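You operate a simulated robot arm through the tools that you are given. There is no shell and no other tool. Be economical: measure what you need, move in short steps, check, and stop when the job is done.

Carry out the task below with a simulated robot arm. There is one attempt and no reset: what you move stays moved.

Task
Stack the lentil, chickpea and rice tiffins in the carrier, bottom to top.
Fine: lid on, both clips shut.

It is judged by the outcome, as a careful person would: the job done as asked, and still so three seconds after it is handed in. It fails if anything else is knocked over, pushed out of place, dropped, spilled or broken. Lids that push on must go on centred and level and be pressed home; caps that screw on are set level and turned clockwise until they are tight.

Robot
A 7-joint arm with a two-finger parallel gripper, fixed in place. Base frame: the origin is at the foot of the arm, x ahead of it, y to its left, z up; the work surface is at about z = 0. Readings come in cm, rad, newtons and seconds.
With the tool pointing down near the work surface it reaches from about 24 to 62 cm from the base axis. Its first joint turns from -1.152 to 1.152 rad. Payload 2.6 kg.
The TCP is the grasp point between the finger pads, 3 cm short of the fingertips. In the tool frame z runs along the fingers and y along their closing line. The gripper opens to 9.4 cm. The fingers are 2.8 cm wide and 1 cm thick; the gripper's body (5 by 9.6 cm) begins 5.5 cm behind the TCP.
Orientation is told as [roll, pitch, yaw] about the base's x, y, z axes, in that order, counted from this pose: with the fingers straight down and closing along the base's y, the tool's x points along the base's -x, its y along +y and its z along -z.

Tools
- The arm moves only by the tool servo_tool. Its argument "rows" is a list of rows, each an object of numbers (a shift or turn left out is 0, a gripper value left out holds the last): "ax", "ay", "az": the turn, a rotation vector about the tool's x, y, z in degrees; "dx", "dy", "dz": the shift along the tool's x, y, z in cm; "gripper": the opening in per cent of the stroke, from 0 (shut) to 100 (fully open). In form: [{"ax": .., "ay": .., "az": .., "dx": .., "dy": .., "dz": .., "gripper": ..}, ...]. A call has 1 to 20 rows; each row shifts and turns the commanded pose from where the row before left it, along the tool's axes as they then stand. Each row takes 0.2 s and may step no farther than 5 cm and 0.15 rad from the row before; otherwise, or with a gripper value out of range, the whole call is refused. A pose out of reach is approached as far as the arm can. The call stops where the force on the tool passes 40 N (or 10 N more than at its start, if that is more) or the arm is blocked; 0.2 s more then pass. Each finger travels about 7.2 cm/s and halts on what it meets, pressing with about 40 N; the grip force reading is that of the motor and also rises with nothing between the fingers. The clock runs only during rows and for 0.2 s after the last one: add rows that do not move to give the fingers time. It gives the time, the measured TCP pose, the force on the tool (base axes), the opening and the grip force at its end, in the units of the frame above (readings bear some noise).
- Cameras (640 x 400 px; columns grow to the right, rows downward): "scene" is fixed at [2.61, 42.41, 57.13]; the picture's right is [-0.86, -0.51, 0.00], its down [-0.26, 0.44, -0.86] and it looks along [0.44, -0.74, -0.52] (base axes); focal length 333 px, centre (320, 200). "wrist" rides on the gripper at [7.6, 1.4, -10.3] in the tool frame; the picture's right is [-0.18, 0.98, 0.00], its down [-0.75, -0.14, -0.64] and it looks along [-0.63, -0.12, 0.77] (tool axes); focal length 243 px, centre (320, 200). There is no depth. A picture from a camera that has moved, and an enlarged one, comes with that camera's place and axes in the base frame and with its lens.
- get_image(camera): a new picture of that camera. It takes no simulated time.
- zoom(camera, box): a new picture of the part [left, top, right, bottom] of that camera's present view, enlarged. It takes no simulated time.
- job_done(): hands the job in; it is judged then, once.

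Work in short steps. Places have to be worked out from the pictures, the camera data and where the tool is seen: move nearer, look again, correct. Check each grasp and each placing, and mend what went wrong. You have 120 turns and 76 pictures in all, those below and enlarged ones among them. Open the gripper and draw the arm clear of the work before you hand the job in, unless the task says otherwise; then end with one line.

The tools are called after "Emit:" by a JSON object that holds its "fn" and its "kwargs". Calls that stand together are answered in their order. servo_tool: Moves the arm, as the interface text tells. Its arguments: {"type":"object","properties":{"rows":{"type":"array","items":{"type":"object","properties":{"ax":{"type":"number"},"ay":{"type":"number"},"az":{"type":"number"},"dx":{"type":"number"},"dy":{"type":"number"},"dz":{"type":"number"},"gripper":{"type":"number"}}}}},"required":["rows"]} The other tools are called the same way: get_image (camera) takes a picture; zoom (camera, box) takes an enlarged picture of a part of a camera's view; job_done () hands the job in.

At the start:

```text
time: 0.0
eef_pos: [27.18, -24.05, 28.53]
tcp_rot: [0.001, -0.001, 0.002]
force: [0.3, 1.0, -0.3]
width: 9.38
finger_force: 0.1
```

scene: 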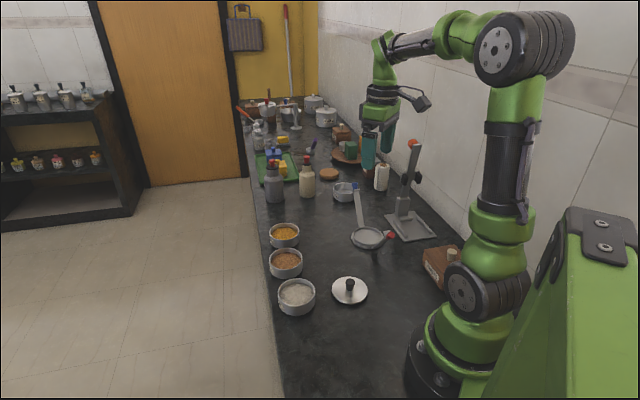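
wrist: 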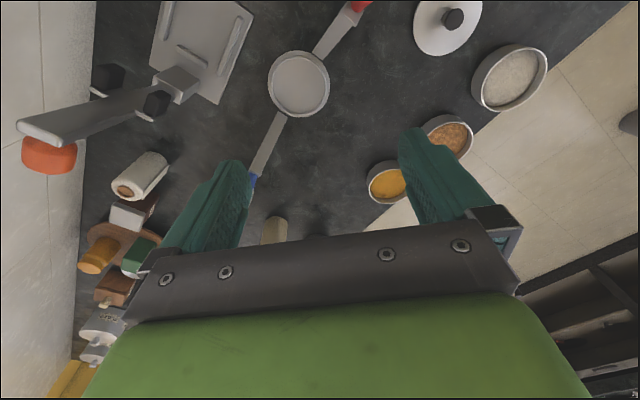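

The scene shows three round tiffins, a lid with a knob, and a round base with two long hinged arms, probably the carrier. I'll zoom in on them first.

Emit:
{"fn": "zoom", "kwargs": {"camera": "scene", "box": [240, 170, 460, 320]}}

Emit:
{"fn": "zoom", "kwargs": {"camera": "wrist", "box": [220, 0, 580, 225]}}

```text
2.67 times, centred on (350, 245) of scene
camera zoom: at [2.61, 42.41, 57.13], right [-0.86, -0.51, 0.0], down [-0.26, 0.44, -0.86], along [0.44, -0.74, -0.52], focal length 888 px, centre (240, 80)
```

zoom: 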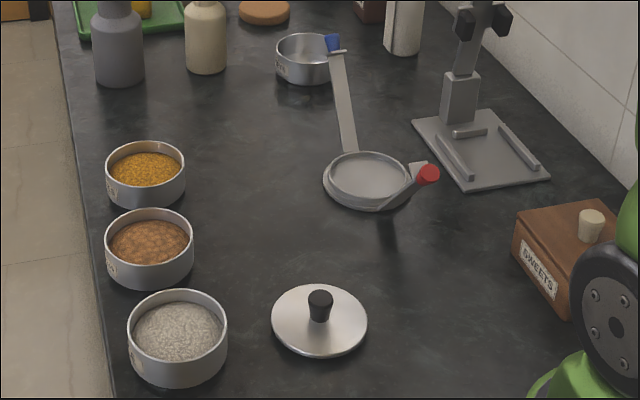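

```text
1.78 times, centred on (400, 112) of wrist
camera zoom: at [19.62, -22.73, 38.88], right [0.18, 0.98, 0.0], down [0.75, -0.14, 0.64], along [0.63, -0.12, -0.77], focal length 431 px, centre (178, 356)
```

zoom: 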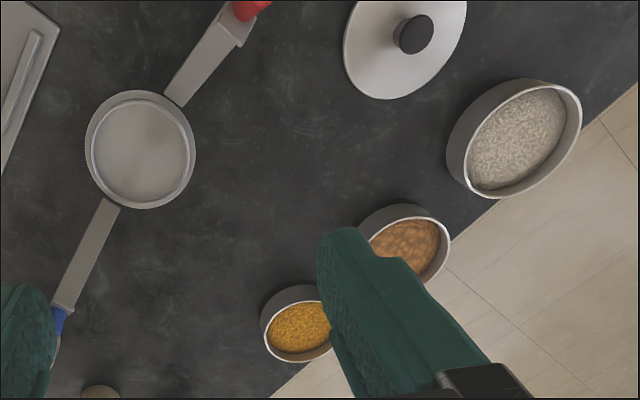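

The carrier base is near (28.6, -27.3). By my estimate, dal is at (47, -14), brown at (41, -6), rice at (33, 1.5) and the lid at (24.5, -7). I need to read the labels and see the clips more closely.

Emit:
{"fn": "zoom", "kwargs": {"camera": "scene", "box": [265, 215, 325, 320]}}

Emit:
{"fn": "zoom", "kwargs": {"camera": "scene", "box": [325, 175, 405, 255]}}

```text
3.81 times, centred on (295, 268) of scene
camera zoom: at [2.61, 42.41, 57.13], right [-0.86, -0.51, 0.0], down [-0.26, 0.44, -0.86], along [0.44, -0.74, -0.52], focal length 1268 px, centre (415, -57)
```

zoom: 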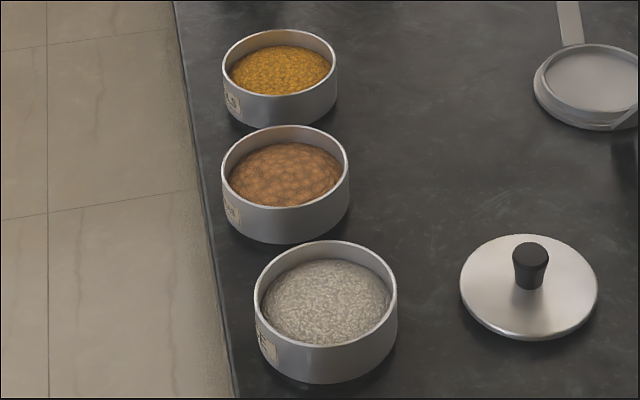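

```text
5.00 times, centred on (365, 215) of scene
camera zoom: at [2.61, 42.41, 57.13], right [-0.86, -0.51, 0.0], down [-0.26, 0.44, -0.86], along [0.44, -0.74, -0.52], focal length 1665 px, centre (95, 125)
```

zoom: 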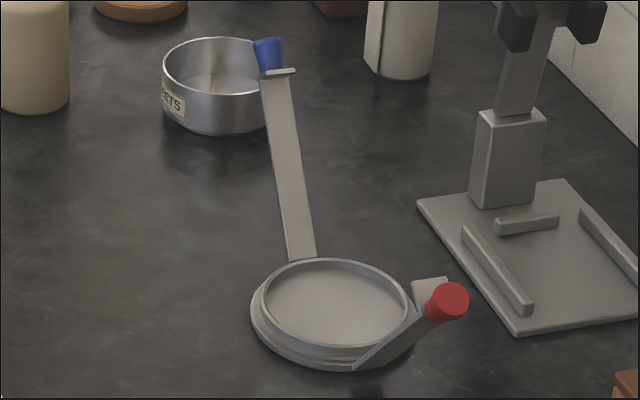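

Lumpy brown looks like chickpeas and fine yellow like lentils. The fourth tin, labelled "..ETS", isn't needed. The carrier's clip line runs roughly radially at about -44°. I'll yaw the tool to -44° and hover over the lentil tin.

Emit:
{"fn": "servo_tool", "kwargs": {"rows": [{"az": 7.33}, {"az": 7.33}, {"az": 7.33}, {"az": 7.33}, {"az": 7.33}, {"az": 7.33}, {"dx": -1.28, "dy": 3.5, "dz": 1.4}, {"dx": -1.28, "dy": 3.5, "dz": 1.4}, {"dx": -1.28, "dy": 3.5, "dz": 1.4}, {"dx": -1.28, "dy": 3.5, "dz": 1.4}, {"dx": -1.28, "dy": 3.5, "dz": 1.4}, {"dx": -1.28, "dy": 3.5, "dz": 1.4}, {}]}}

Emit:
{"fn": "get_image", "kwargs": {"camera": "wrist"}}

Emit:
{"fn": "zoom", "kwargs": {"camera": "scene", "box": [265, 215, 305, 245]}}

```text
time: 2.8
eef_pos: [47.16, -14.28, 20.33]
tcp_rot: [0.001, 0.0, -0.768]
force: [0.5, 0.4, 0.0]
width: 9.41
finger_force: 0.0
```

```text
69 pictures are left
camera wrist: at [42.85, -7.97, 30.66], right [0.82, 0.58, 0.0], down [0.44, -0.63, 0.64], along [0.37, -0.52, -0.77], focal length 243 px, centre (320, 200)
```

wrist: 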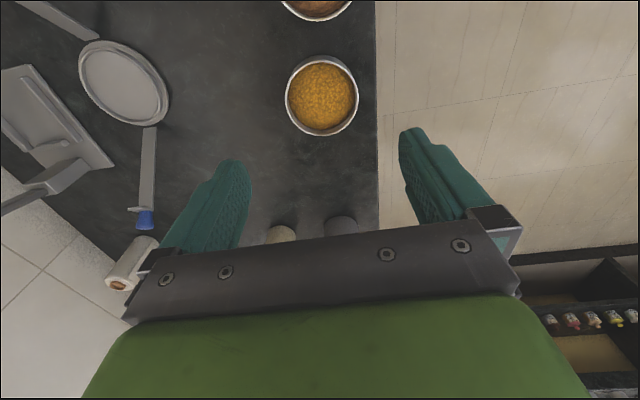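

```text
13.33 times, centred on (285, 230) of scene
camera zoom: at [2.61, 42.41, 57.13], right [-0.86, -0.51, 0.0], down [-0.26, 0.44, -0.86], along [0.44, -0.74, -0.52], focal length 4440 px, centre (787, -200)
```

zoom: 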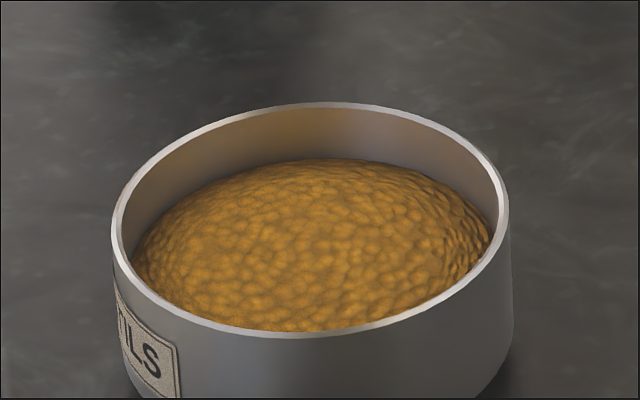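

The yellow label ends in "…TILS", so it's lentils. The tin sits directly under the TCP, with a rim about 7.9 cm across. I'll come down to just above the rim and check height and centring.

Emit:
{"fn": "servo_tool", "kwargs": {"rows": [{"dz": 4, "gripper": 100}, {"dz": 4}, {"dz": 3}, {}]}}

Emit:
{"fn": "get_image", "kwargs": {"camera": "wrist"}}

Emit:
{"fn": "zoom", "kwargs": {"camera": "scene", "box": [240, 180, 336, 240]}}

```text
time: 3.8
eef_pos: [47.22, -14.21, 9.4]
tcp_rot: [0.001, 0.0, -0.768]
force: [0.4, -1.0, 0.2]
width: 9.39
finger_force: 0.0
```

```text
67 pictures are left
camera wrist: at [42.84, -7.98, 19.7], right [0.82, 0.58, 0.0], down [0.44, -0.63, 0.64], along [0.37, -0.52, -0.77], focal length 243 px, centre (320, 200)
```

wrist: 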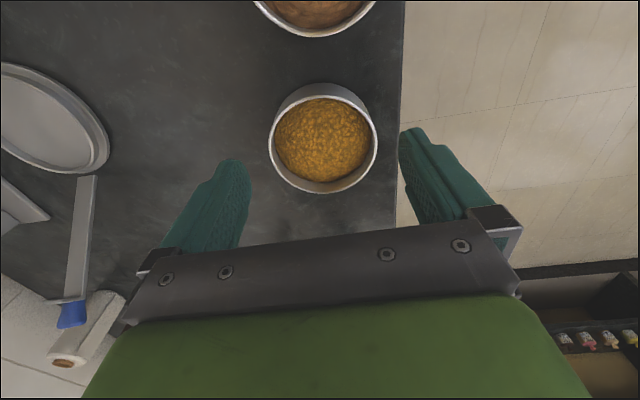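

```text
6.67 times, centred on (288, 210) of scene
camera zoom: at [2.61, 42.41, 57.13], right [-0.86, -0.51, 0.0], down [-0.26, 0.44, -0.86], along [0.44, -0.74, -0.52], focal length 2220 px, centre (533, 133)
```

zoom: 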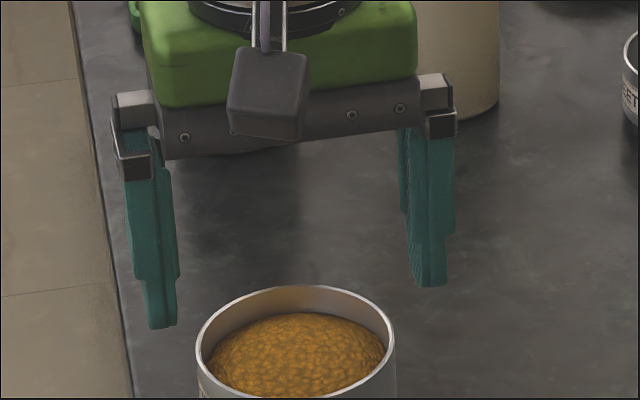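

Both cameras agree: the lentil tin is centred at about (47.8, -14.85) with its rim at about 3.7 cm. I'll shift 0.87 cm along -x of the tool, lower, and grip.

Emit:
{"fn": "servo_tool", "kwargs": {"rows": [{"dx": -0.87}, {"dz": 2}, {"dz": 2}, {"dz": 1.1}, {}, {"gripper": 0}, {}, {}, {}]}}

Emit:
{"fn": "get_image", "kwargs": {"camera": "wrist"}}

```text
time: 5.8
eef_pos: [48.04, -14.93, 4.07]
tcp_rot: [-0.001, 0.001, -0.769]
force: [0.3, 0.1, 0.4]
width: 7.87
finger_force: 39.8
```

```text
65 pictures are left
camera wrist: at [43.61, -8.66, 14.36], right [0.82, 0.58, 0.0], down [0.44, -0.63, 0.64], along [0.37, -0.52, -0.77], focal length 243 px, centre (320, 200)
```

wrist: 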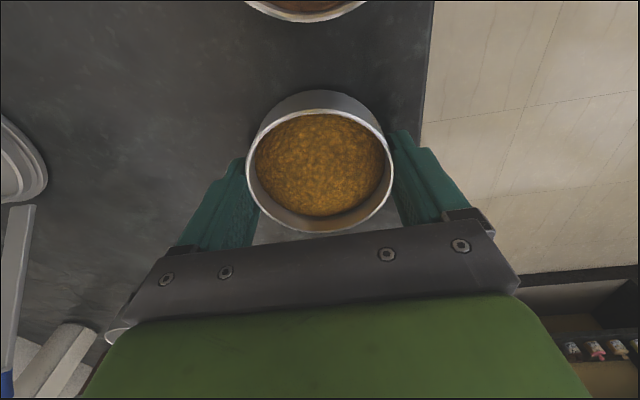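

I have it: the width is 7.87, matching the tin. I'll lift it slowly and take an enlarged look at the carrier.

Emit:
{"fn": "servo_tool", "kwargs": {"rows": [{"dz": -1}, {"dz": -2}, {"dz": -3}, {"dz": -3}, {"dz": -3}, {"dz": -3}, {}]}}

Emit:
{"fn": "zoom", "kwargs": {"camera": "scene", "box": [340, 210, 404, 250]}}

Emit:
{"fn": "get_image", "kwargs": {"camera": "wrist"}}

```text
time: 7.4
eef_pos: [47.78, -14.73, 19.15]
tcp_rot: [-0.002, 0.0, -0.767]
force: [-0.4, 0.0, -1.5]
width: 7.89
finger_force: 40.1
```

```text
10.00 times, centred on (372, 230) of scene
camera zoom: at [2.61, 42.41, 57.13], right [-0.86, -0.51, 0.0], down [-0.26, 0.44, -0.86], along [0.44, -0.74, -0.52], focal length 3330 px, centre (-200, -100)
```

zoom: 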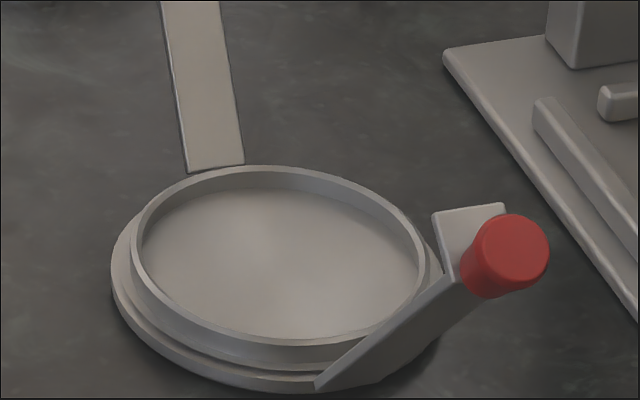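

```text
63 pictures are left
camera wrist: at [43.36, -8.55, 29.43], right [0.82, 0.58, 0.0], down [0.44, -0.62, 0.64], along [0.37, -0.52, -0.77], focal length 243 px, centre (320, 200)
```

wrist: 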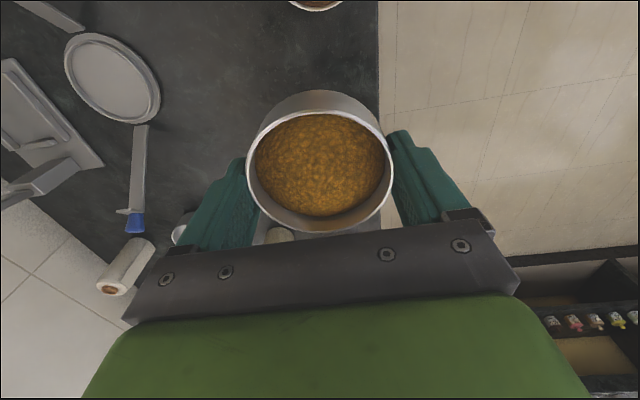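

The ring on the carrier base is centred near (29.1, -27.8), with its top at about 1.1 cm. I'll carry the tin across while staying high, and hover above it to refine.

Emit:
{"fn": "servo_tool", "kwargs": {"rows": [{"dx": 0.5, "dy": -2.47}, {"dx": 0.5, "dy": -2.47}, {"dx": 0.5, "dy": -2.47}, {"dx": 0.5, "dy": -2.47}, {"dx": 0.5, "dy": -2.47}, {"dx": 0.5, "dy": -2.47}, {"dx": 0.5, "dy": -2.47}, {"dx": 0.5, "dy": -2.47}, {"dx": 0.48, "dy": -2.47}, {}, {}]}}

Emit:
{"fn": "get_image", "kwargs": {"camera": "wrist"}}

Emit:
{"fn": "zoom", "kwargs": {"camera": "scene", "box": [308, 150, 420, 250]}}

```text
time: 9.8
eef_pos: [29.27, -27.79, 19.16]
tcp_rot: [0.0, 0.001, -0.767]
force: [-0.3, 0.9, -1.1]
width: 7.89
finger_force: 40.2
```

```text
62 pictures are left
camera wrist: at [24.85, -21.62, 29.5], right [0.82, 0.58, 0.0], down [0.44, -0.62, 0.64], along [0.37, -0.52, -0.77], focal length 243 px, centre (320, 200)
```

wrist: 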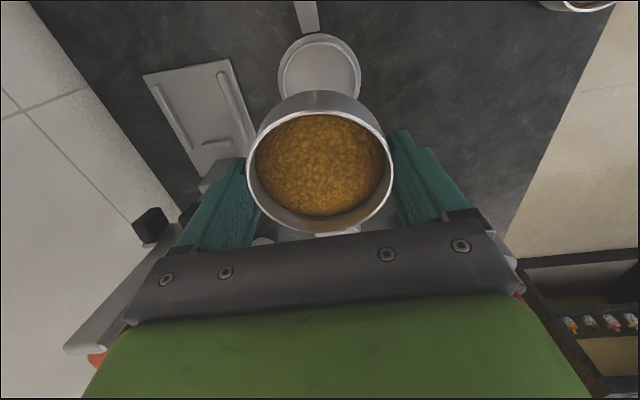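

```text
4.00 times, centred on (364, 200) of scene
camera zoom: at [2.61, 42.4, 57.13], right [-0.86, -0.51, 0.0], down [-0.26, 0.44, -0.86], along [0.44, -0.74, -0.52], focal length 1332 px, centre (144, 200)
```

zoom: 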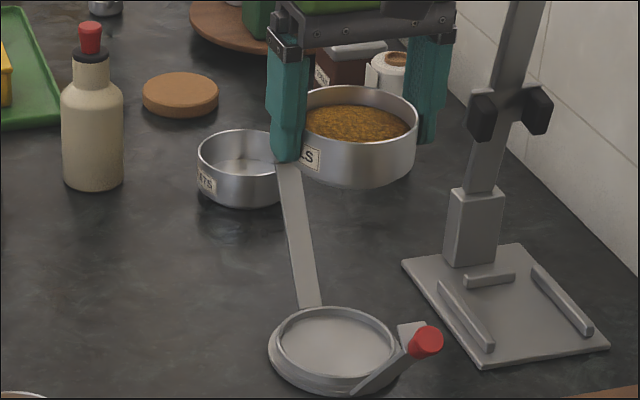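

Nearly aligned, but the tin hides part of the carrier, so I'll step aside and down for an unobstructed measurement.

Emit:
{"fn": "servo_tool", "kwargs": {"rows": [{"dy": 3}, {"dy": 3}, {"dy": 3, "dz": 2}, {"dx": -1, "dz": 2}, {}]}}

Emit:
{"fn": "zoom", "kwargs": {"camera": "wrist", "box": [0, 0, 320, 200]}}

```text
time: 11.0
eef_pos: [36.25, -22.06, 15.06]
tcp_rot: [0.0, 0.001, -0.768]
force: [0.0, -0.3, -0.7]
width: 7.91
finger_force: 40.2
```

```text
2.00 times, centred on (160, 100) of wrist
camera zoom: at [31.86, -15.8, 25.39], right [0.82, 0.58, 0.0], down [0.44, -0.63, 0.64], along [0.37, -0.52, -0.77], focal length 485 px, centre (640, 400)
```

zoom: 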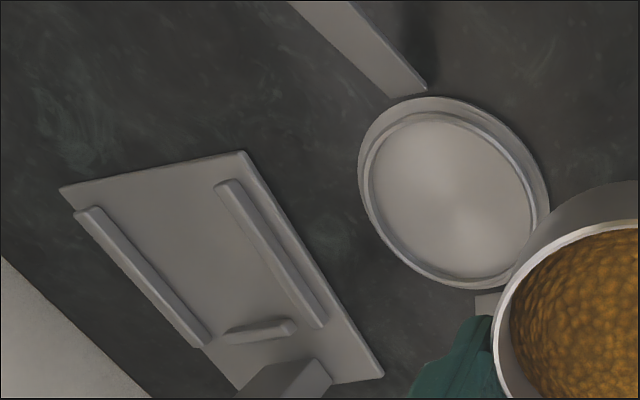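

Combining the views, the ring centre is about 1.2 cm along +x and 9.1 cm along -y of the tool from here. I'll move over it and descend until the tin's foot is about 1 cm above the ring.

Emit:
{"fn": "servo_tool", "kwargs": {"rows": [{"dx": 0.4, "dy": -3}, {"dx": 0.4, "dy": -3}, {"dx": 0.39, "dy": -3.1}, {}, {"dz": 3}, {"dz": 3}, {"dz": 2.5}, {}]}}

Emit:
{"fn": "zoom", "kwargs": {"camera": "scene", "box": [328, 200, 408, 250]}}

Emit:
{"fn": "get_image", "kwargs": {"camera": "wrist"}}

```text
time: 12.8
eef_pos: [29.03, -27.62, 6.57]
tcp_rot: [-0.001, 0.002, -0.767]
force: [0.4, 0.3, -1.4]
width: 7.9
finger_force: 39.7
```

```text
8.00 times, centred on (368, 225) of scene
camera zoom: at [2.61, 42.4, 57.13], right [-0.86, -0.51, 0.0], down [-0.26, 0.44, -0.86], along [0.44, -0.74, -0.52], focal length 2664 px, centre (-64, 0)
```

zoom: 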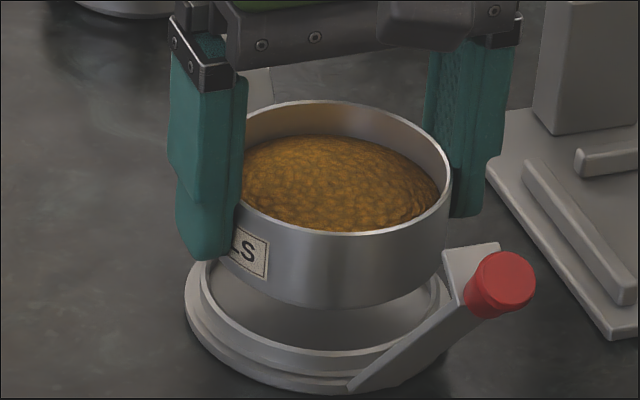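

```text
58 pictures are left
camera wrist: at [24.54, -21.42, 16.93], right [0.82, 0.58, 0.0], down [0.44, -0.62, 0.64], along [0.37, -0.52, -0.77], focal length 243 px, centre (320, 200)
```

wrist: 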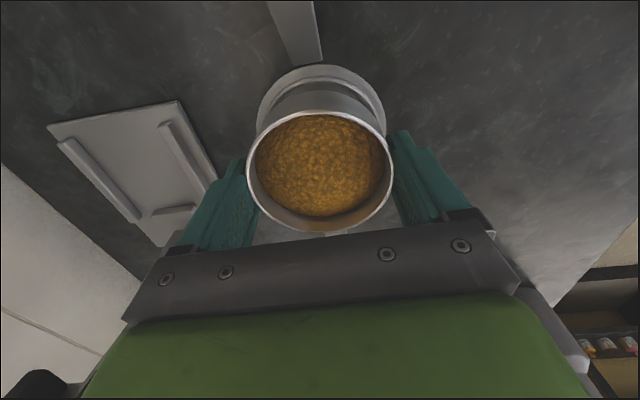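

The alignment is close: the tin needs about +0.1 cm in tool y and -0.12 cm in tool x. I'll correct that and lower in small steps, watching force.

Emit:
{"fn": "servo_tool", "kwargs": {"rows": [{"dx": -0.12, "dy": 0.1}, {"dz": 0.6}, {"dz": 0.5}, {"dz": 0.25}, {}]}}

Emit:
{"fn": "zoom", "kwargs": {"camera": "scene", "box": [328, 200, 408, 250]}}

```text
time: 14.0
eef_pos: [29.11, -27.73, 5.07]
tcp_rot: [-0.001, 0.0, -0.767]
force: [0.4, -0.9, -1.4]
width: 7.92
finger_force: 40.1
```

```text
8.00 times, centred on (368, 225) of scene
camera zoom: at [2.61, 42.41, 57.13], right [-0.86, -0.51, 0.0], down [-0.26, 0.44, -0.86], along [0.44, -0.74, -0.52], focal length 2664 px, centre (-64, 0)
```

zoom: 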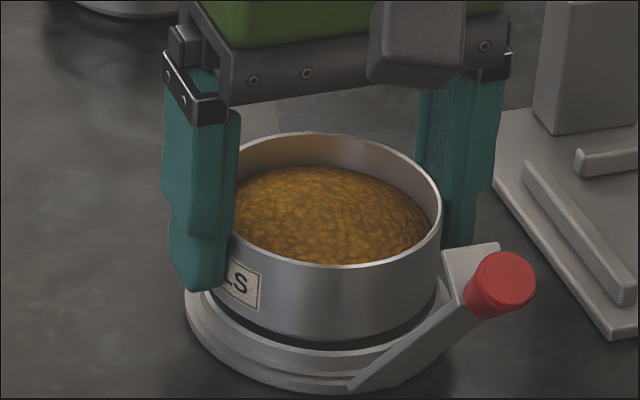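

The tin's foot is right at ring height and looks centred. I'll continue down in fine steps until I feel contact.

Emit:
{"fn": "servo_tool", "kwargs": {"rows": [{"dz": 0.15}, {}, {"dz": 0.15}, {}]}}

Emit:
{"fn": "servo_tool", "kwargs": {"rows": [{"dz": 0.12}, {}, {"dz": 0.12}, {}]}}

Emit:
{"fn": "zoom", "kwargs": {"camera": "scene", "box": [328, 200, 408, 250]}}

```text
time: 15.0
eef_pos: [29.11, -27.68, 4.82]
tcp_rot: [0.001, 0.001, -0.768]
force: [-2.8, 1.8, 1.0]
width: 7.9
finger_force: 40.6
```

```text
time: 16.0
eef_pos: [29.12, -27.73, 4.81]
tcp_rot: [0.003, 0.0, -0.769]
force: [-9.2, 10.5, 30.6]
width: 7.92
finger_force: 40.0
```

```text
8.00 times, centred on (368, 225) of scene
camera zoom: at [2.6, 42.42, 57.12], right [-0.86, -0.51, 0.0], down [-0.26, 0.44, -0.86], along [0.44, -0.74, -0.52], focal length 2664 px, centre (-64, 0)
```

zoom: 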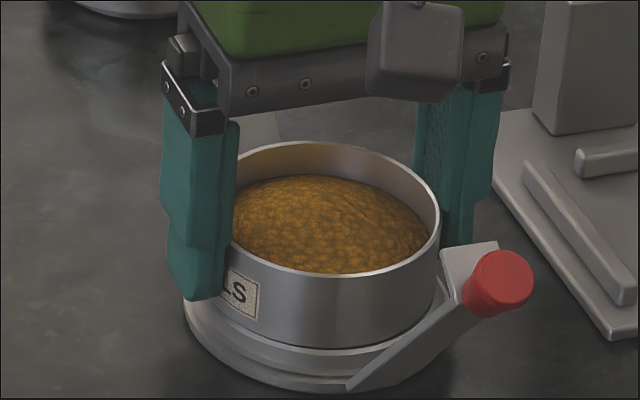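

The contact force points along +x of the tool, so the tin is riding the ring's far side. I'll back off a touch, shift +0.12 and lower again.

Emit:
{"fn": "servo_tool", "kwargs": {"rows": [{"dz": -0.3}, {"dx": 0.12}, {"dz": 0.12}, {"dz": 0.12}, {}]}}

Emit:
{"fn": "servo_tool", "kwargs": {"rows": [{"dz": 0.1}, {}, {"dz": 0.1}, {}]}}

```text
time: 17.2
eef_pos: [29.09, -27.65, 4.85]
tcp_rot: [0.0, -0.003, -0.768]
force: [-4.7, 4.9, 18.3]
width: 7.89
finger_force: 39.7
```

```text
time: 17.9
eef_pos: [29.13, -27.64, 4.79]
tcp_rot: [0.002, -0.004, -0.769]
force: [-2.3, 1.3, 3.5]
width: 7.86
finger_force: 40.2
stopped in row 3: the force on the tool passed its limit (the readings are from after the stop); the commanded pose is now the measured one
```

The contact is stiff at z 4.79, with little side force now. I'll release gently, rise, and look at how it's seated.

Emit:
{"fn": "servo_tool", "kwargs": {"rows": [{"dz": -0.05}, {"gripper": 100}, {}, {}, {"dz": -2}, {"dz": -3}, {"dz": -4}, {}]}}

Emit:
{"fn": "zoom", "kwargs": {"camera": "scene", "box": [328, 200, 408, 250]}}

Emit:
{"fn": "get_image", "kwargs": {"camera": "wrist"}}

```text
time: 19.7
eef_pos: [29.21, -27.67, 13.94]
tcp_rot: [0.002, -0.002, -0.77]
force: [0.7, -0.1, 0.2]
width: 9.39
finger_force: 0.1
```

```text
8.00 times, centred on (368, 225) of scene
camera zoom: at [2.61, 42.41, 57.13], right [-0.86, -0.51, 0.0], down [-0.26, 0.44, -0.86], along [0.44, -0.74, -0.52], focal length 2664 px, centre (-64, 0)
```

zoom: 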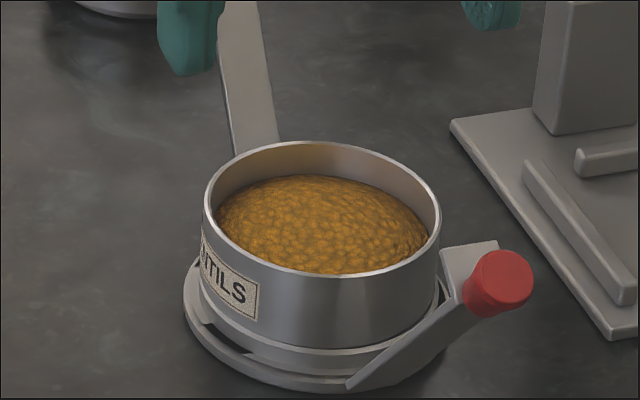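

```text
54 pictures are left
camera wrist: at [24.76, -21.42, 24.23], right [0.82, 0.58, 0.0], down [0.44, -0.63, 0.64], along [0.37, -0.52, -0.77], focal length 243 px, centre (320, 200)
```

wrist: 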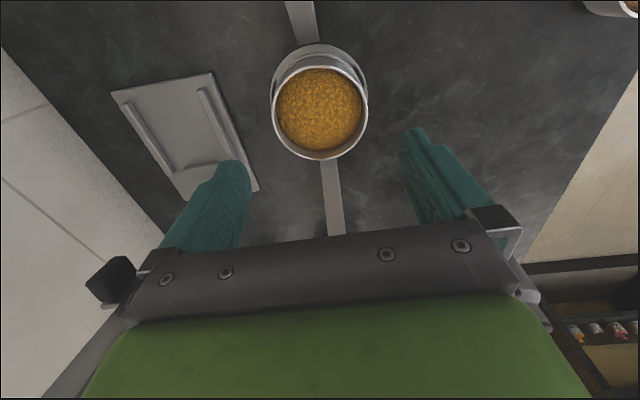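

Let me look closer at how the foot sits in the ring, because there's a dark gap on the left side.

Emit:
{"fn": "zoom", "kwargs": {"camera": "scene", "box": [348, 222, 388, 252]}}

Emit:
{"fn": "zoom", "kwargs": {"camera": "wrist", "box": [240, 20, 400, 180]}}

```text
13.33 times, centred on (368, 237) of scene
camera zoom: at [2.61, 42.41, 57.13], right [-0.86, -0.51, 0.0], down [-0.26, 0.44, -0.86], along [0.44, -0.74, -0.52], focal length 4440 px, centre (-320, -293)
```

zoom: 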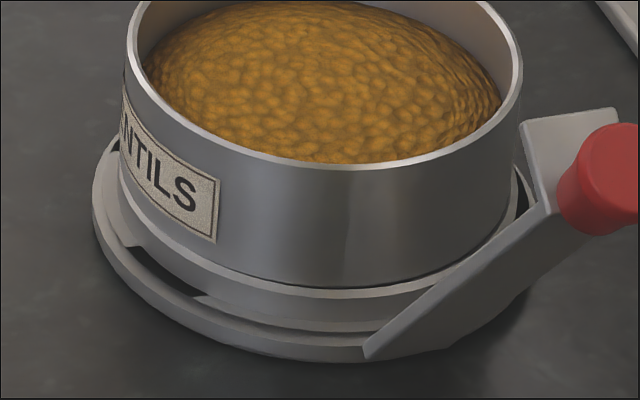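

```text
2.50 times, centred on (320, 100) of wrist
camera zoom: at [24.76, -21.42, 24.23], right [0.82, 0.58, 0.0], down [0.44, -0.63, 0.64], along [0.37, -0.52, -0.77], focal length 606 px, centre (320, 450)
```

zoom: 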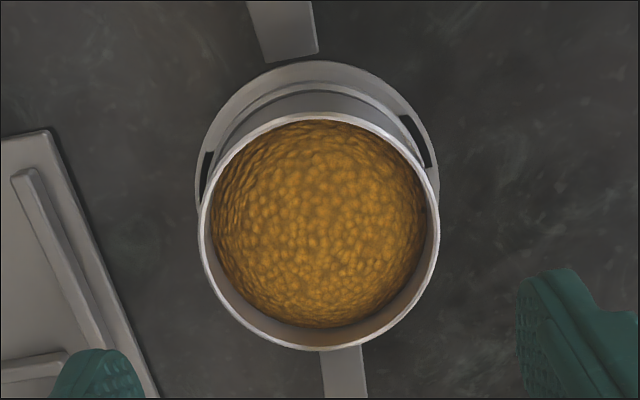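

The tin sits level inside the ring. The dark patches appear where the fingers were, so I'll recheck them once the arm has moved off. Next I move to the chickpea tin, estimated at (41.05, -6.2).

Emit:
{"fn": "servo_tool", "kwargs": {"rows": [{"dz": -1}, {"dx": 0.9, "dy": 3.39}, {"dx": 0.91, "dy": 3.39}, {"dx": 0.91, "dy": 3.39}, {"dx": 0.91, "dy": 3.39}, {"dx": 0.91, "dy": 3.39}, {"dx": 0.91, "dy": 3.39}, {"dx": 0.91, "dy": 3.39}, {"dz": 3}, {"dz": 2.5}, {}]}}

Emit:
{"fn": "get_image", "kwargs": {"camera": "wrist"}}

Emit:
{"fn": "zoom", "kwargs": {"camera": "scene", "box": [328, 205, 408, 255]}}

```text
time: 22.1
eef_pos: [41.03, -6.22, 9.2]
tcp_rot: [0.001, -0.002, -0.767]
force: [-0.5, -0.8, -0.4]
width: 9.42
finger_force: 0.0
```

```text
51 pictures are left
camera wrist: at [36.68, 0.0, 19.55], right [0.82, 0.58, 0.0], down [0.44, -0.62, 0.64], along [0.37, -0.52, -0.77], focal length 243 px, centre (320, 200)
```

wrist: 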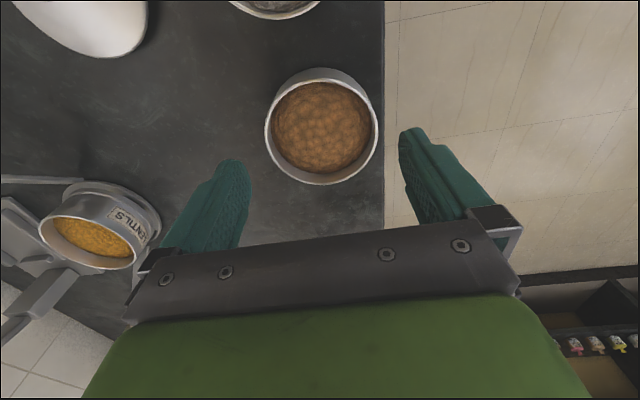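

```text
8.00 times, centred on (368, 230) of scene
camera zoom: at [2.61, 42.41, 57.13], right [-0.86, -0.51, 0.0], down [-0.26, 0.44, -0.86], along [0.44, -0.74, -0.52], focal length 2664 px, centre (-64, -40)
```

zoom: 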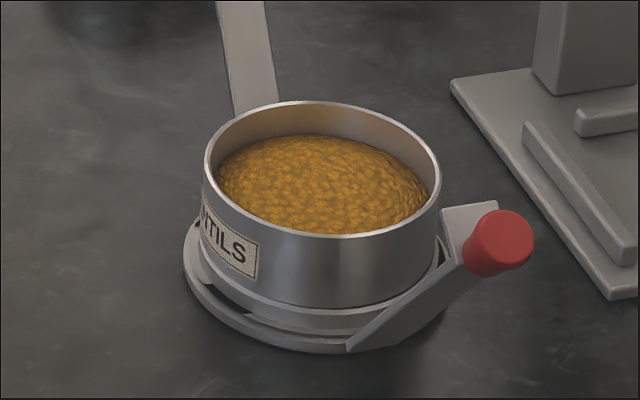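

The lentil rim is at about z 4.5, so the foot is nested in the ring, and the carrier hasn't moved. The chickpea tin is nearly under the TCP, needing about -0.15 cm in tool x. I'll lower and grip it.

Emit:
{"fn": "servo_tool", "kwargs": {"rows": [{"dx": -0.15}, {"dz": 2}, {"dz": 2}, {"dz": 1.1}, {}, {"gripper": 0}, {}, {}, {}]}}

Emit:
{"fn": "get_image", "kwargs": {"camera": "wrist"}}

```text
time: 24.1
eef_pos: [41.09, -6.35, 4.24]
tcp_rot: [0.003, -0.002, -0.767]
force: [-0.2, 0.2, -0.8]
width: 7.9
finger_force: 39.9
```

```text
49 pictures are left
camera wrist: at [36.67, -0.07, 14.5], right [0.82, 0.58, 0.0], down [0.44, -0.62, 0.64], along [0.37, -0.52, -0.77], focal length 243 px, centre (320, 200)
```

wrist: 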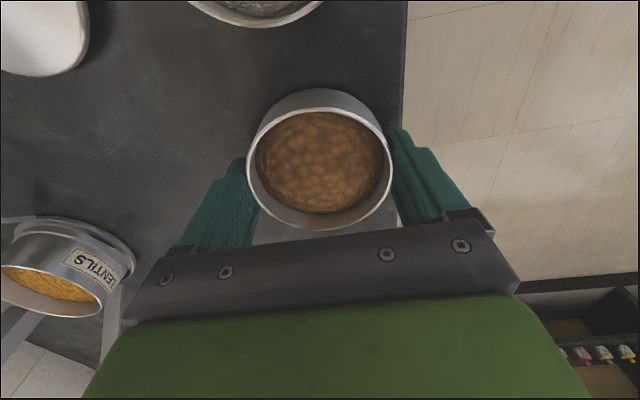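

Gripped at 7.9, sitting about 0.13 cm further along tool +x than the lentil tin did. I'll lift, carry it to the carrier with that allowance, and hover above the lentil tin.

Emit:
{"fn": "servo_tool", "kwargs": {"rows": [{"dz": -1}, {"dz": -2.5}, {"dz": -4}, {"dz": -4.5}, {"dx": -0.7, "dy": -2.63}, {"dx": -0.7, "dy": -2.63}, {"dx": -0.7, "dy": -2.63}, {"dx": -0.7, "dy": -2.63}, {"dx": -0.7, "dy": -2.63}, {"dx": -0.71, "dy": -2.63}, {"dx": -0.71, "dy": -2.62}, {"dx": -0.71, "dy": -2.62}, {"dx": -0.71, "dy": -2.62}, {}, {"dz": 3}, {"dz": 2}, {}]}}

Emit:
{"fn": "zoom", "kwargs": {"camera": "scene", "box": [328, 190, 408, 240]}}

Emit:
{"fn": "get_image", "kwargs": {"camera": "wrist"}}

```text
time: 27.7
eef_pos: [29.25, -27.64, 11.12]
tcp_rot: [0.002, -0.002, -0.769]
force: [-0.8, 0.3, -1.9]
width: 7.86
finger_force: 40.2
```

```text
8.00 times, centred on (368, 215) of scene
camera zoom: at [2.61, 42.4, 57.13], right [-0.86, -0.51, 0.0], down [-0.26, 0.44, -0.86], along [0.44, -0.74, -0.52], focal length 2664 px, centre (-64, 80)
```

zoom: 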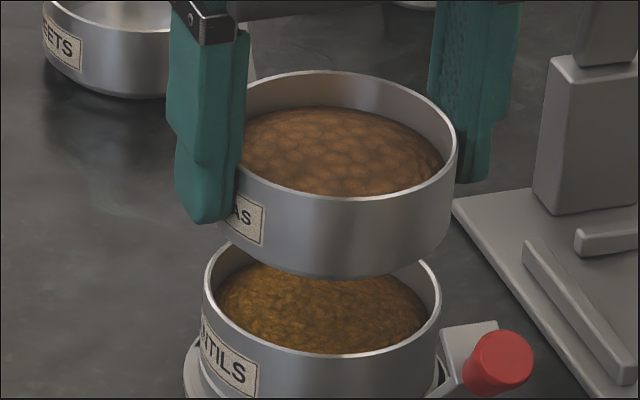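

```text
47 pictures are left
camera wrist: at [24.8, -21.43, 21.47], right [0.82, 0.58, 0.0], down [0.44, -0.62, 0.64], along [0.37, -0.52, -0.77], focal length 243 px, centre (320, 200)
```

wrist: 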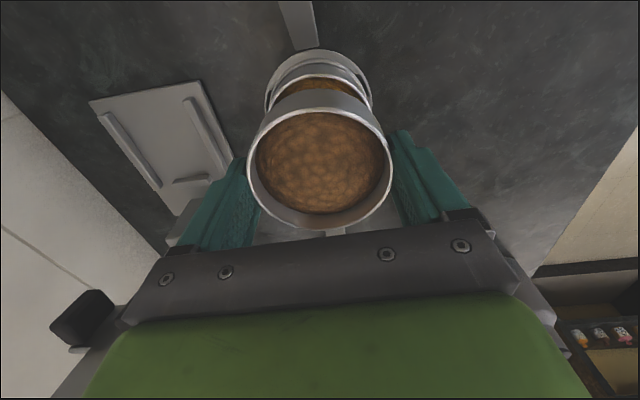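

The label ends in "AS", so this is chickpeas, and the alignment looks good in both views. I'll lower to near contact and then step finely.

Emit:
{"fn": "servo_tool", "kwargs": {"rows": [{"dz": 1}, {"dz": 1}, {"dz": 0.3}, {"dz": 0.2}, {}]}}

Emit:
{"fn": "servo_tool", "kwargs": {"rows": [{"dz": 0.12}, {}, {"dz": 0.12}, {}]}}

Emit:
{"fn": "zoom", "kwargs": {"camera": "scene", "box": [328, 200, 408, 250]}}

```text
time: 28.9
eef_pos: [29.23, -27.65, 8.62]
tcp_rot: [0.001, -0.002, -0.769]
force: [0.2, -0.2, -1.2]
width: 7.88
finger_force: 39.9
```

```text
time: 29.9
eef_pos: [29.45, -27.73, 8.47]
tcp_rot: [0.001, -0.002, -0.769]
force: [-0.4, 0.2, -1.1]
width: 7.87
finger_force: 40.0
```

```text
8.00 times, centred on (368, 225) of scene
camera zoom: at [2.61, 42.41, 57.13], right [-0.86, -0.51, 0.0], down [-0.26, 0.44, -0.86], along [0.44, -0.74, -0.52], focal length 2664 px, centre (-64, 0)
```

zoom: 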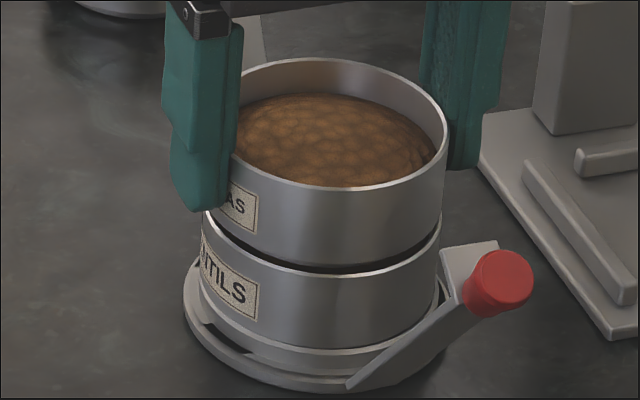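

There's a small gap left and no contact yet. I'll keep lowering finely.

Emit:
{"fn": "servo_tool", "kwargs": {"rows": [{"dz": 0.12}, {}, {"dz": 0.12}, {}]}}

Emit:
{"fn": "servo_tool", "kwargs": {"rows": [{"dz": 0.1}, {}, {"dz": 0.1}, {}]}}

Emit:
{"fn": "zoom", "kwargs": {"camera": "scene", "box": [328, 200, 408, 250]}}

```text
time: 30.9
eef_pos: [29.34, -27.68, 8.16]
tcp_rot: [0.001, -0.001, -0.768]
force: [0.0, -0.3, -2.5]
width: 7.85
finger_force: 39.6
```

```text
time: 31.9
eef_pos: [29.18, -27.81, 8.13]
tcp_rot: [0.002, -0.001, -0.766]
force: [-0.1, 0.0, -1.2]
width: 7.87
finger_force: 40.3
```

```text
8.00 times, centred on (368, 225) of scene
camera zoom: at [2.61, 42.41, 57.13], right [-0.86, -0.51, 0.0], down [-0.26, 0.44, -0.86], along [0.44, -0.74, -0.52], focal length 2664 px, centre (-64, 0)
```

zoom: 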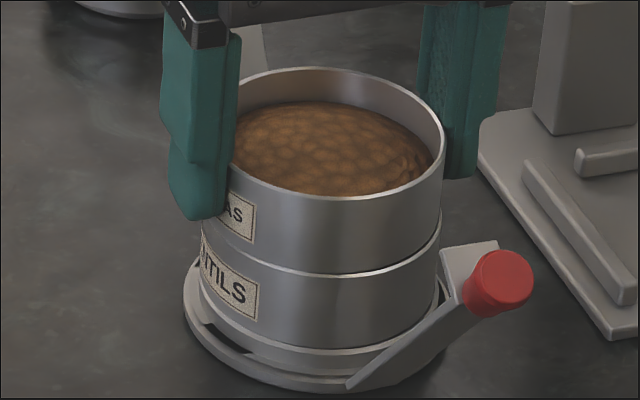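

The gap is nearly closed with still no load. A few more fine steps.

Emit:
{"fn": "servo_tool", "kwargs": {"rows": [{"dz": 0.1}, {}, {"dz": 0.1}, {}]}}

Emit:
{"fn": "servo_tool", "kwargs": {"rows": [{"dz": 0.08}, {}, {"dz": 0.08}, {}]}}

```text
time: 32.9
eef_pos: [29.44, -27.84, 8.09]
tcp_rot: [0.002, -0.005, -0.771]
force: [-8.8, 7.7, 28.3]
width: 7.87
finger_force: 39.3
```

```text
time: 33.7
eef_pos: [29.43, -27.78, 7.92]
tcp_rot: [0.002, -0.005, -0.768]
force: [-1.8, 1.7, 4.3]
width: 7.86
finger_force: 39.5
stopped in row 4: the force on the tool passed its limit (the readings are from after the stop); the commanded pose is now the measured one
```

Firm contact at z of about 8.0 with the same signature as the first tin. I'll release and inspect.

Emit:
{"fn": "servo_tool", "kwargs": {"rows": [{"dz": -0.03}, {"gripper": 100}, {}, {}, {"dz": -2}, {"dz": -3}, {"dz": -3}, {}]}}

Emit:
{"fn": "zoom", "kwargs": {"camera": "scene", "box": [328, 200, 408, 250]}}

```text
time: 35.5
eef_pos: [29.3, -27.85, 16.0]
tcp_rot: [0.003, -0.006, -0.769]
force: [0.4, -0.7, 0.4]
width: 9.4
finger_force: 0.0
```

```text
8.00 times, centred on (368, 225) of scene
camera zoom: at [2.61, 42.41, 57.13], right [-0.86, -0.51, 0.0], down [-0.26, 0.44, -0.86], along [0.44, -0.74, -0.52], focal length 2664 px, centre (-64, 0)
```

zoom: 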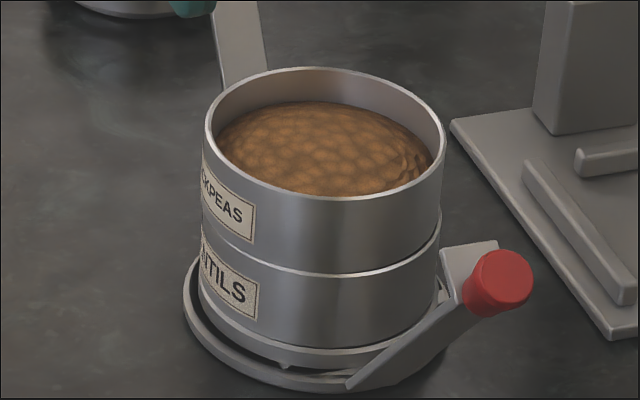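

The chickpea tin nests well on the lentils, but the gap at the carrier base has grown. I need a close look.

Emit:
{"fn": "zoom", "kwargs": {"camera": "scene", "box": [348, 226, 388, 251]}}

Emit:
{"fn": "zoom", "kwargs": {"camera": "wrist", "box": [240, 20, 400, 180]}}

```text
16.00 times, centred on (368, 238) of scene
camera zoom: at [2.61, 42.41, 57.13], right [-0.86, -0.51, 0.0], down [-0.26, 0.44, -0.86], along [0.44, -0.74, -0.52], focal length 5327 px, centre (-448, -416)
```

zoom: 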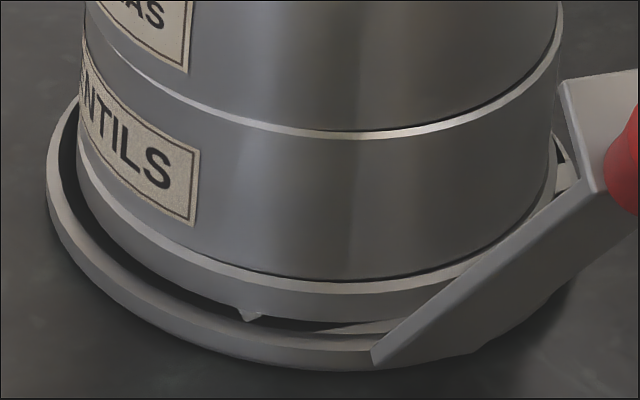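

```text
2.50 times, centred on (320, 100) of wrist
camera zoom: at [24.87, -21.63, 26.22], right [0.82, 0.58, 0.0], down [0.44, -0.62, 0.65], along [0.38, -0.53, -0.76], focal length 606 px, centre (320, 450)
```

zoom: 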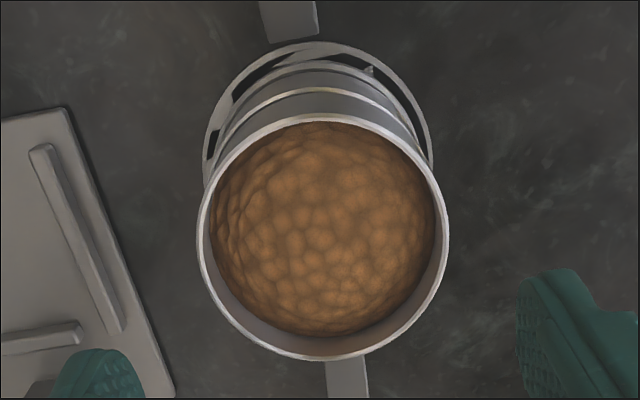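

The dark patches look like the counter surface showing through a very thin annulus in the base. The stack is level and centred, so I carry on. Next I move to hover over the rice tin, at about (32.95, 1.35).

Emit:
{"fn": "servo_tool", "kwargs": {"rows": [{"dy": 3.4}, {"dy": 3.4}, {"dy": 3.4}, {"dx": 2.53, "dy": 1.9}, {"dx": 2.53, "dy": 1.9}, {"dx": 2.53, "dy": 1.9}, {"dx": 2.53, "dy": 1.9}, {"dx": 2.53, "dy": 1.9}, {"dx": 2.53, "dy": 1.9}, {"dx": 2.53, "dy": 1.9}, {"dz": 3.5}, {"dz": 3.3}, {}]}}

Emit:
{"fn": "get_image", "kwargs": {"camera": "wrist"}}

Emit:
{"fn": "zoom", "kwargs": {"camera": "scene", "box": [328, 200, 408, 250]}}

```text
time: 38.3
eef_pos: [32.97, 1.47, 8.83]
tcp_rot: [0.002, -0.008, -0.769]
force: [0.7, -1.4, 0.5]
width: 9.39
finger_force: 0.1
```

```text
41 pictures are left
camera wrist: at [28.47, 7.76, 19.15], right [0.82, 0.58, 0.0], down [0.44, -0.62, 0.65], along [0.38, -0.53, -0.76], focal length 243 px, centre (320, 200)
```

wrist: 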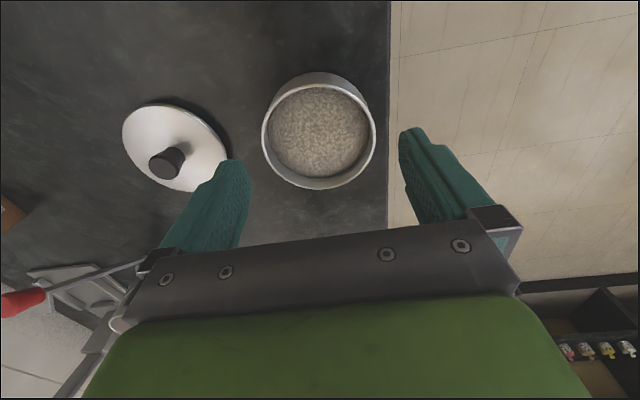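

```text
8.00 times, centred on (368, 225) of scene
camera zoom: at [2.61, 42.41, 57.13], right [-0.86, -0.51, 0.0], down [-0.26, 0.44, -0.86], along [0.44, -0.74, -0.52], focal length 2664 px, centre (-64, 0)
```

zoom: 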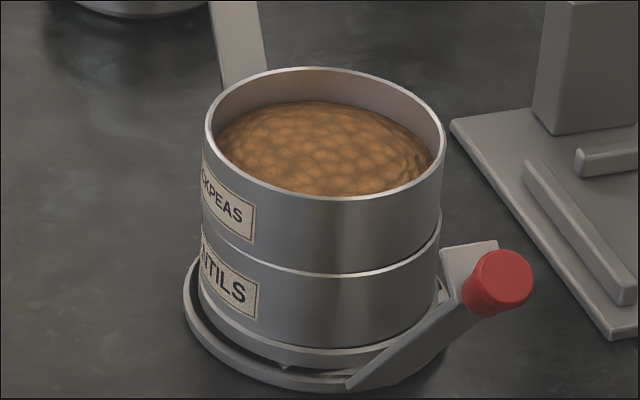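

The tool is tilted about 0.5°, so I'll level it, then recheck rice centring.

Emit:
{"fn": "servo_tool", "kwargs": {"rows": [{"ax": 0.4, "ay": 0.25}, {}, {}]}}

Emit:
{"fn": "zoom", "kwargs": {"camera": "wrist", "box": [220, 50, 420, 210]}}

```text
time: 39.1
eef_pos: [32.96, 1.56, 8.9]
tcp_rot: [-0.004, -0.001, -0.768]
force: [-0.4, -0.4, 0.2]
width: 9.37
finger_force: 0.1
```

```text
2.50 times, centred on (320, 130) of wrist
camera zoom: at [28.57, 7.77, 19.21], right [0.82, 0.58, -0.01], down [0.45, -0.62, 0.64], along [0.37, -0.53, -0.77], focal length 606 px, centre (320, 375)
```

zoom: 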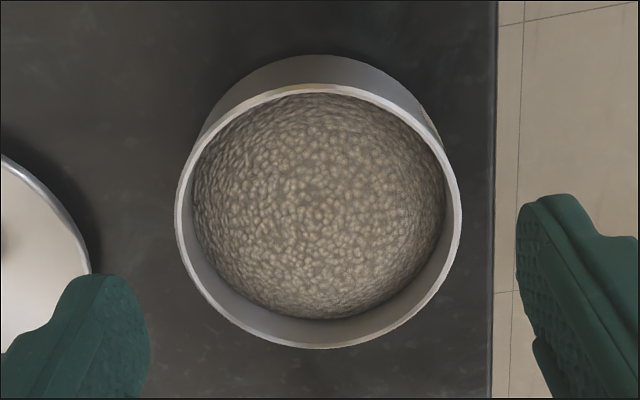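

The rice tin is within about 0.15 cm, so I'll make a small correction, descend and grip.

Emit:
{"fn": "servo_tool", "kwargs": {"rows": [{"dx": -0.15, "ax": -0.12, "ay": 0.12}, {"dz": 2}, {"dz": 2}, {"dz": 0.75}, {}, {"gripper": 0}, {}, {}, {}]}}

Emit:
{"fn": "get_image", "kwargs": {"camera": "wrist"}}

```text
time: 41.1
eef_pos: [33.04, 1.29, 4.25]
tcp_rot: [-0.004, 0.0, -0.768]
force: [-1.0, -0.4, 0.3]
width: 7.88
finger_force: 40.0
```

```text
38 pictures are left
camera wrist: at [28.72, 7.55, 14.58], right [0.82, 0.58, 0.0], down [0.45, -0.62, 0.64], along [0.37, -0.53, -0.77], focal length 243 px, centre (320, 200)
```

wrist: 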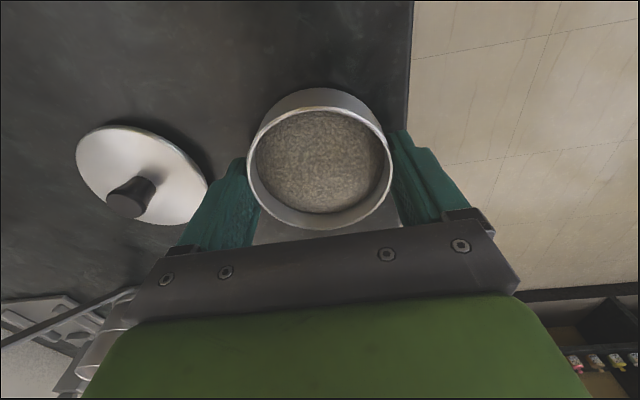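

Gripped, and positioned in the hand just like the chickpea tin. I'll lift high and carry it to above the stack on the reverse path.

Emit:
{"fn": "servo_tool", "kwargs": {"rows": [{"dz": -1}, {"dz": -2.5}, {"dz": -3.5}, {"dz": -3.5}, {"dz": -3.5}, {"dx": -2.2, "dy": -1.7}, {"dx": -2.2, "dy": -1.7}, {"dx": -2.2, "dy": -1.7}, {"dx": -2.2, "dy": -1.7}, {"dx": -2.2, "dy": -1.7}, {"dx": -2.2, "dy": -1.7}, {"dx": -2.2, "dy": -1.7}, {"dx": -2.18, "dy": -1.7}, {"dy": -2.5}, {"dy": -2.5}, {"dy": -2.5}, {"dy": -2.44}, {}, {"dz": 3}, {}]}}

Emit:
{"fn": "zoom", "kwargs": {"camera": "scene", "box": [328, 185, 408, 235]}}

Emit:
{"fn": "get_image", "kwargs": {"camera": "wrist"}}

```text
time: 45.3
eef_pos: [29.47, -27.75, 15.24]
tcp_rot: [-0.003, 0.002, -0.767]
force: [-0.4, -0.4, -1.4]
width: 7.89
finger_force: 40.1
```

```text
8.00 times, centred on (368, 210) of scene
camera zoom: at [2.61, 42.4, 57.13], right [-0.86, -0.51, 0.0], down [-0.26, 0.44, -0.86], along [0.44, -0.74, -0.52], focal length 2664 px, centre (-64, 120)
```

zoom: 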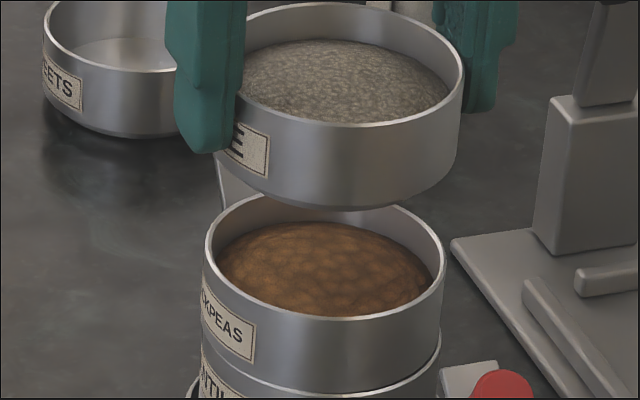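

```text
36 pictures are left
camera wrist: at [25.11, -21.43, 25.64], right [0.82, 0.58, 0.0], down [0.45, -0.62, 0.64], along [0.37, -0.53, -0.77], focal length 243 px, centre (320, 200)
```

wrist: 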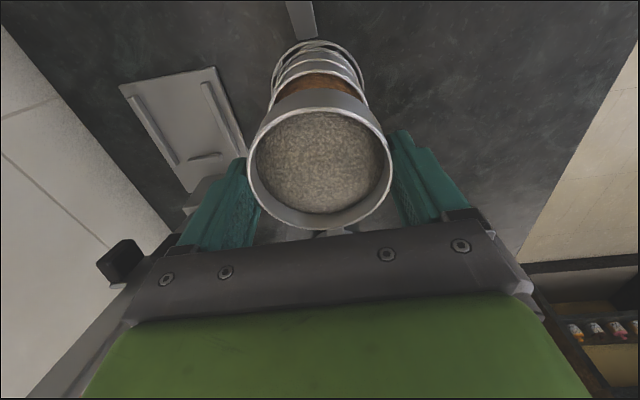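

Rice is aligned over the chickpeas in both views. I'll lower to just above contact, then in fine steps.

Emit:
{"fn": "servo_tool", "kwargs": {"rows": [{"dz": 1.5}, {"dz": 1.2}, {"dz": 0.6}, {"dz": 0.3}, {}]}}

Emit:
{"fn": "servo_tool", "kwargs": {"rows": [{"dz": 0.12}, {}, {"dz": 0.12}, {}]}}

Emit:
{"fn": "servo_tool", "kwargs": {"rows": [{"dz": 0.1}, {}, {"dz": 0.1}, {}]}}

```text
time: 46.5
eef_pos: [29.45, -27.73, 11.74]
tcp_rot: [-0.005, 0.0, -0.768]
force: [0.6, 0.0, -1.5]
width: 7.89
finger_force: 39.9
```

```text
time: 47.5
eef_pos: [29.32, -27.72, 11.53]
tcp_rot: [-0.003, 0.001, -0.769]
force: [0.6, 0.1, -1.7]
width: 7.88
finger_force: 40.4
```

```text
time: 48.5
eef_pos: [29.41, -27.76, 11.17]
tcp_rot: [-0.003, 0.0, -0.766]
force: [1.1, -0.4, -1.2]
width: 7.91
finger_force: 39.8
```

Still no contact at about 11.2. I'll continue in fine steps.

Emit:
{"fn": "servo_tool", "kwargs": {"rows": [{"dz": 0.1}, {}, {"dz": 0.08}, {}]}}

Emit:
{"fn": "zoom", "kwargs": {"camera": "scene", "box": [328, 190, 408, 250]}}

```text
time: 49.5
eef_pos: [29.45, -27.84, 11.17]
tcp_rot: [-0.003, 0.001, -0.767]
force: [-1.1, -0.7, -0.4]
width: 7.86
finger_force: 40.1
```

```text
6.67 times, centred on (368, 220) of scene
camera zoom: at [2.61, 42.41, 57.13], right [-0.86, -0.51, 0.0], down [-0.26, 0.44, -0.86], along [0.44, -0.74, -0.52], focal length 2220 px, centre (0, 67)
```

zoom: 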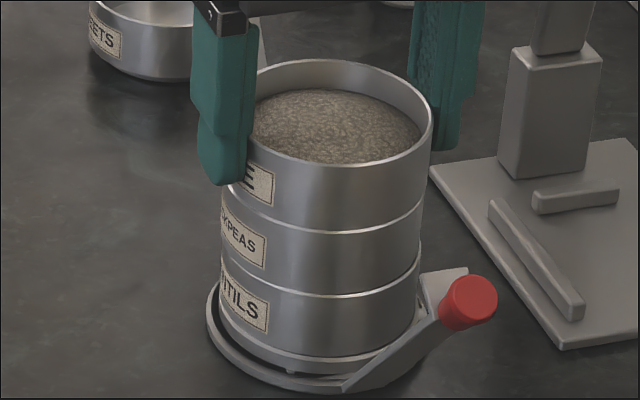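

It's just touching. One more small press to confirm, then I'll release and rise.

Emit:
{"fn": "servo_tool", "kwargs": {"rows": [{"dz": 0.08}, {}, {"dz": 0.06}, {}]}}

Emit:
{"fn": "servo_tool", "kwargs": {"rows": [{"gripper": 100}, {}, {}, {"dz": -2}, {"dz": -3}, {}]}}

Emit:
{"fn": "zoom", "kwargs": {"camera": "scene", "box": [328, 170, 408, 250]}}

```text
time: 50.5
eef_pos: [29.32, -27.82, 11.02]
tcp_rot: [-0.005, -0.002, -0.768]
force: [-1.5, -0.4, 10.8]
width: 7.85
finger_force: 40.3
```

```text
time: 51.9
eef_pos: [29.41, -27.75, 16.0]
tcp_rot: [-0.003, 0.0, -0.767]
force: [-0.4, 0.6, -0.7]
width: 9.39
finger_force: 0.0
```

```text
5.00 times, centred on (368, 210) of scene
camera zoom: at [2.61, 42.41, 57.13], right [-0.86, -0.51, 0.0], down [-0.26, 0.44, -0.86], along [0.44, -0.74, -0.52], focal length 1665 px, centre (80, 150)
```

zoom: 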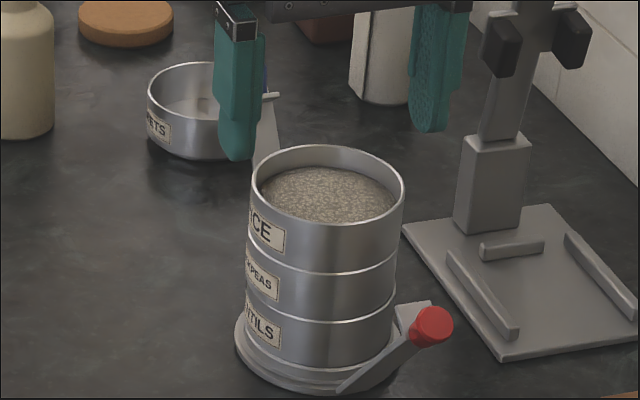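

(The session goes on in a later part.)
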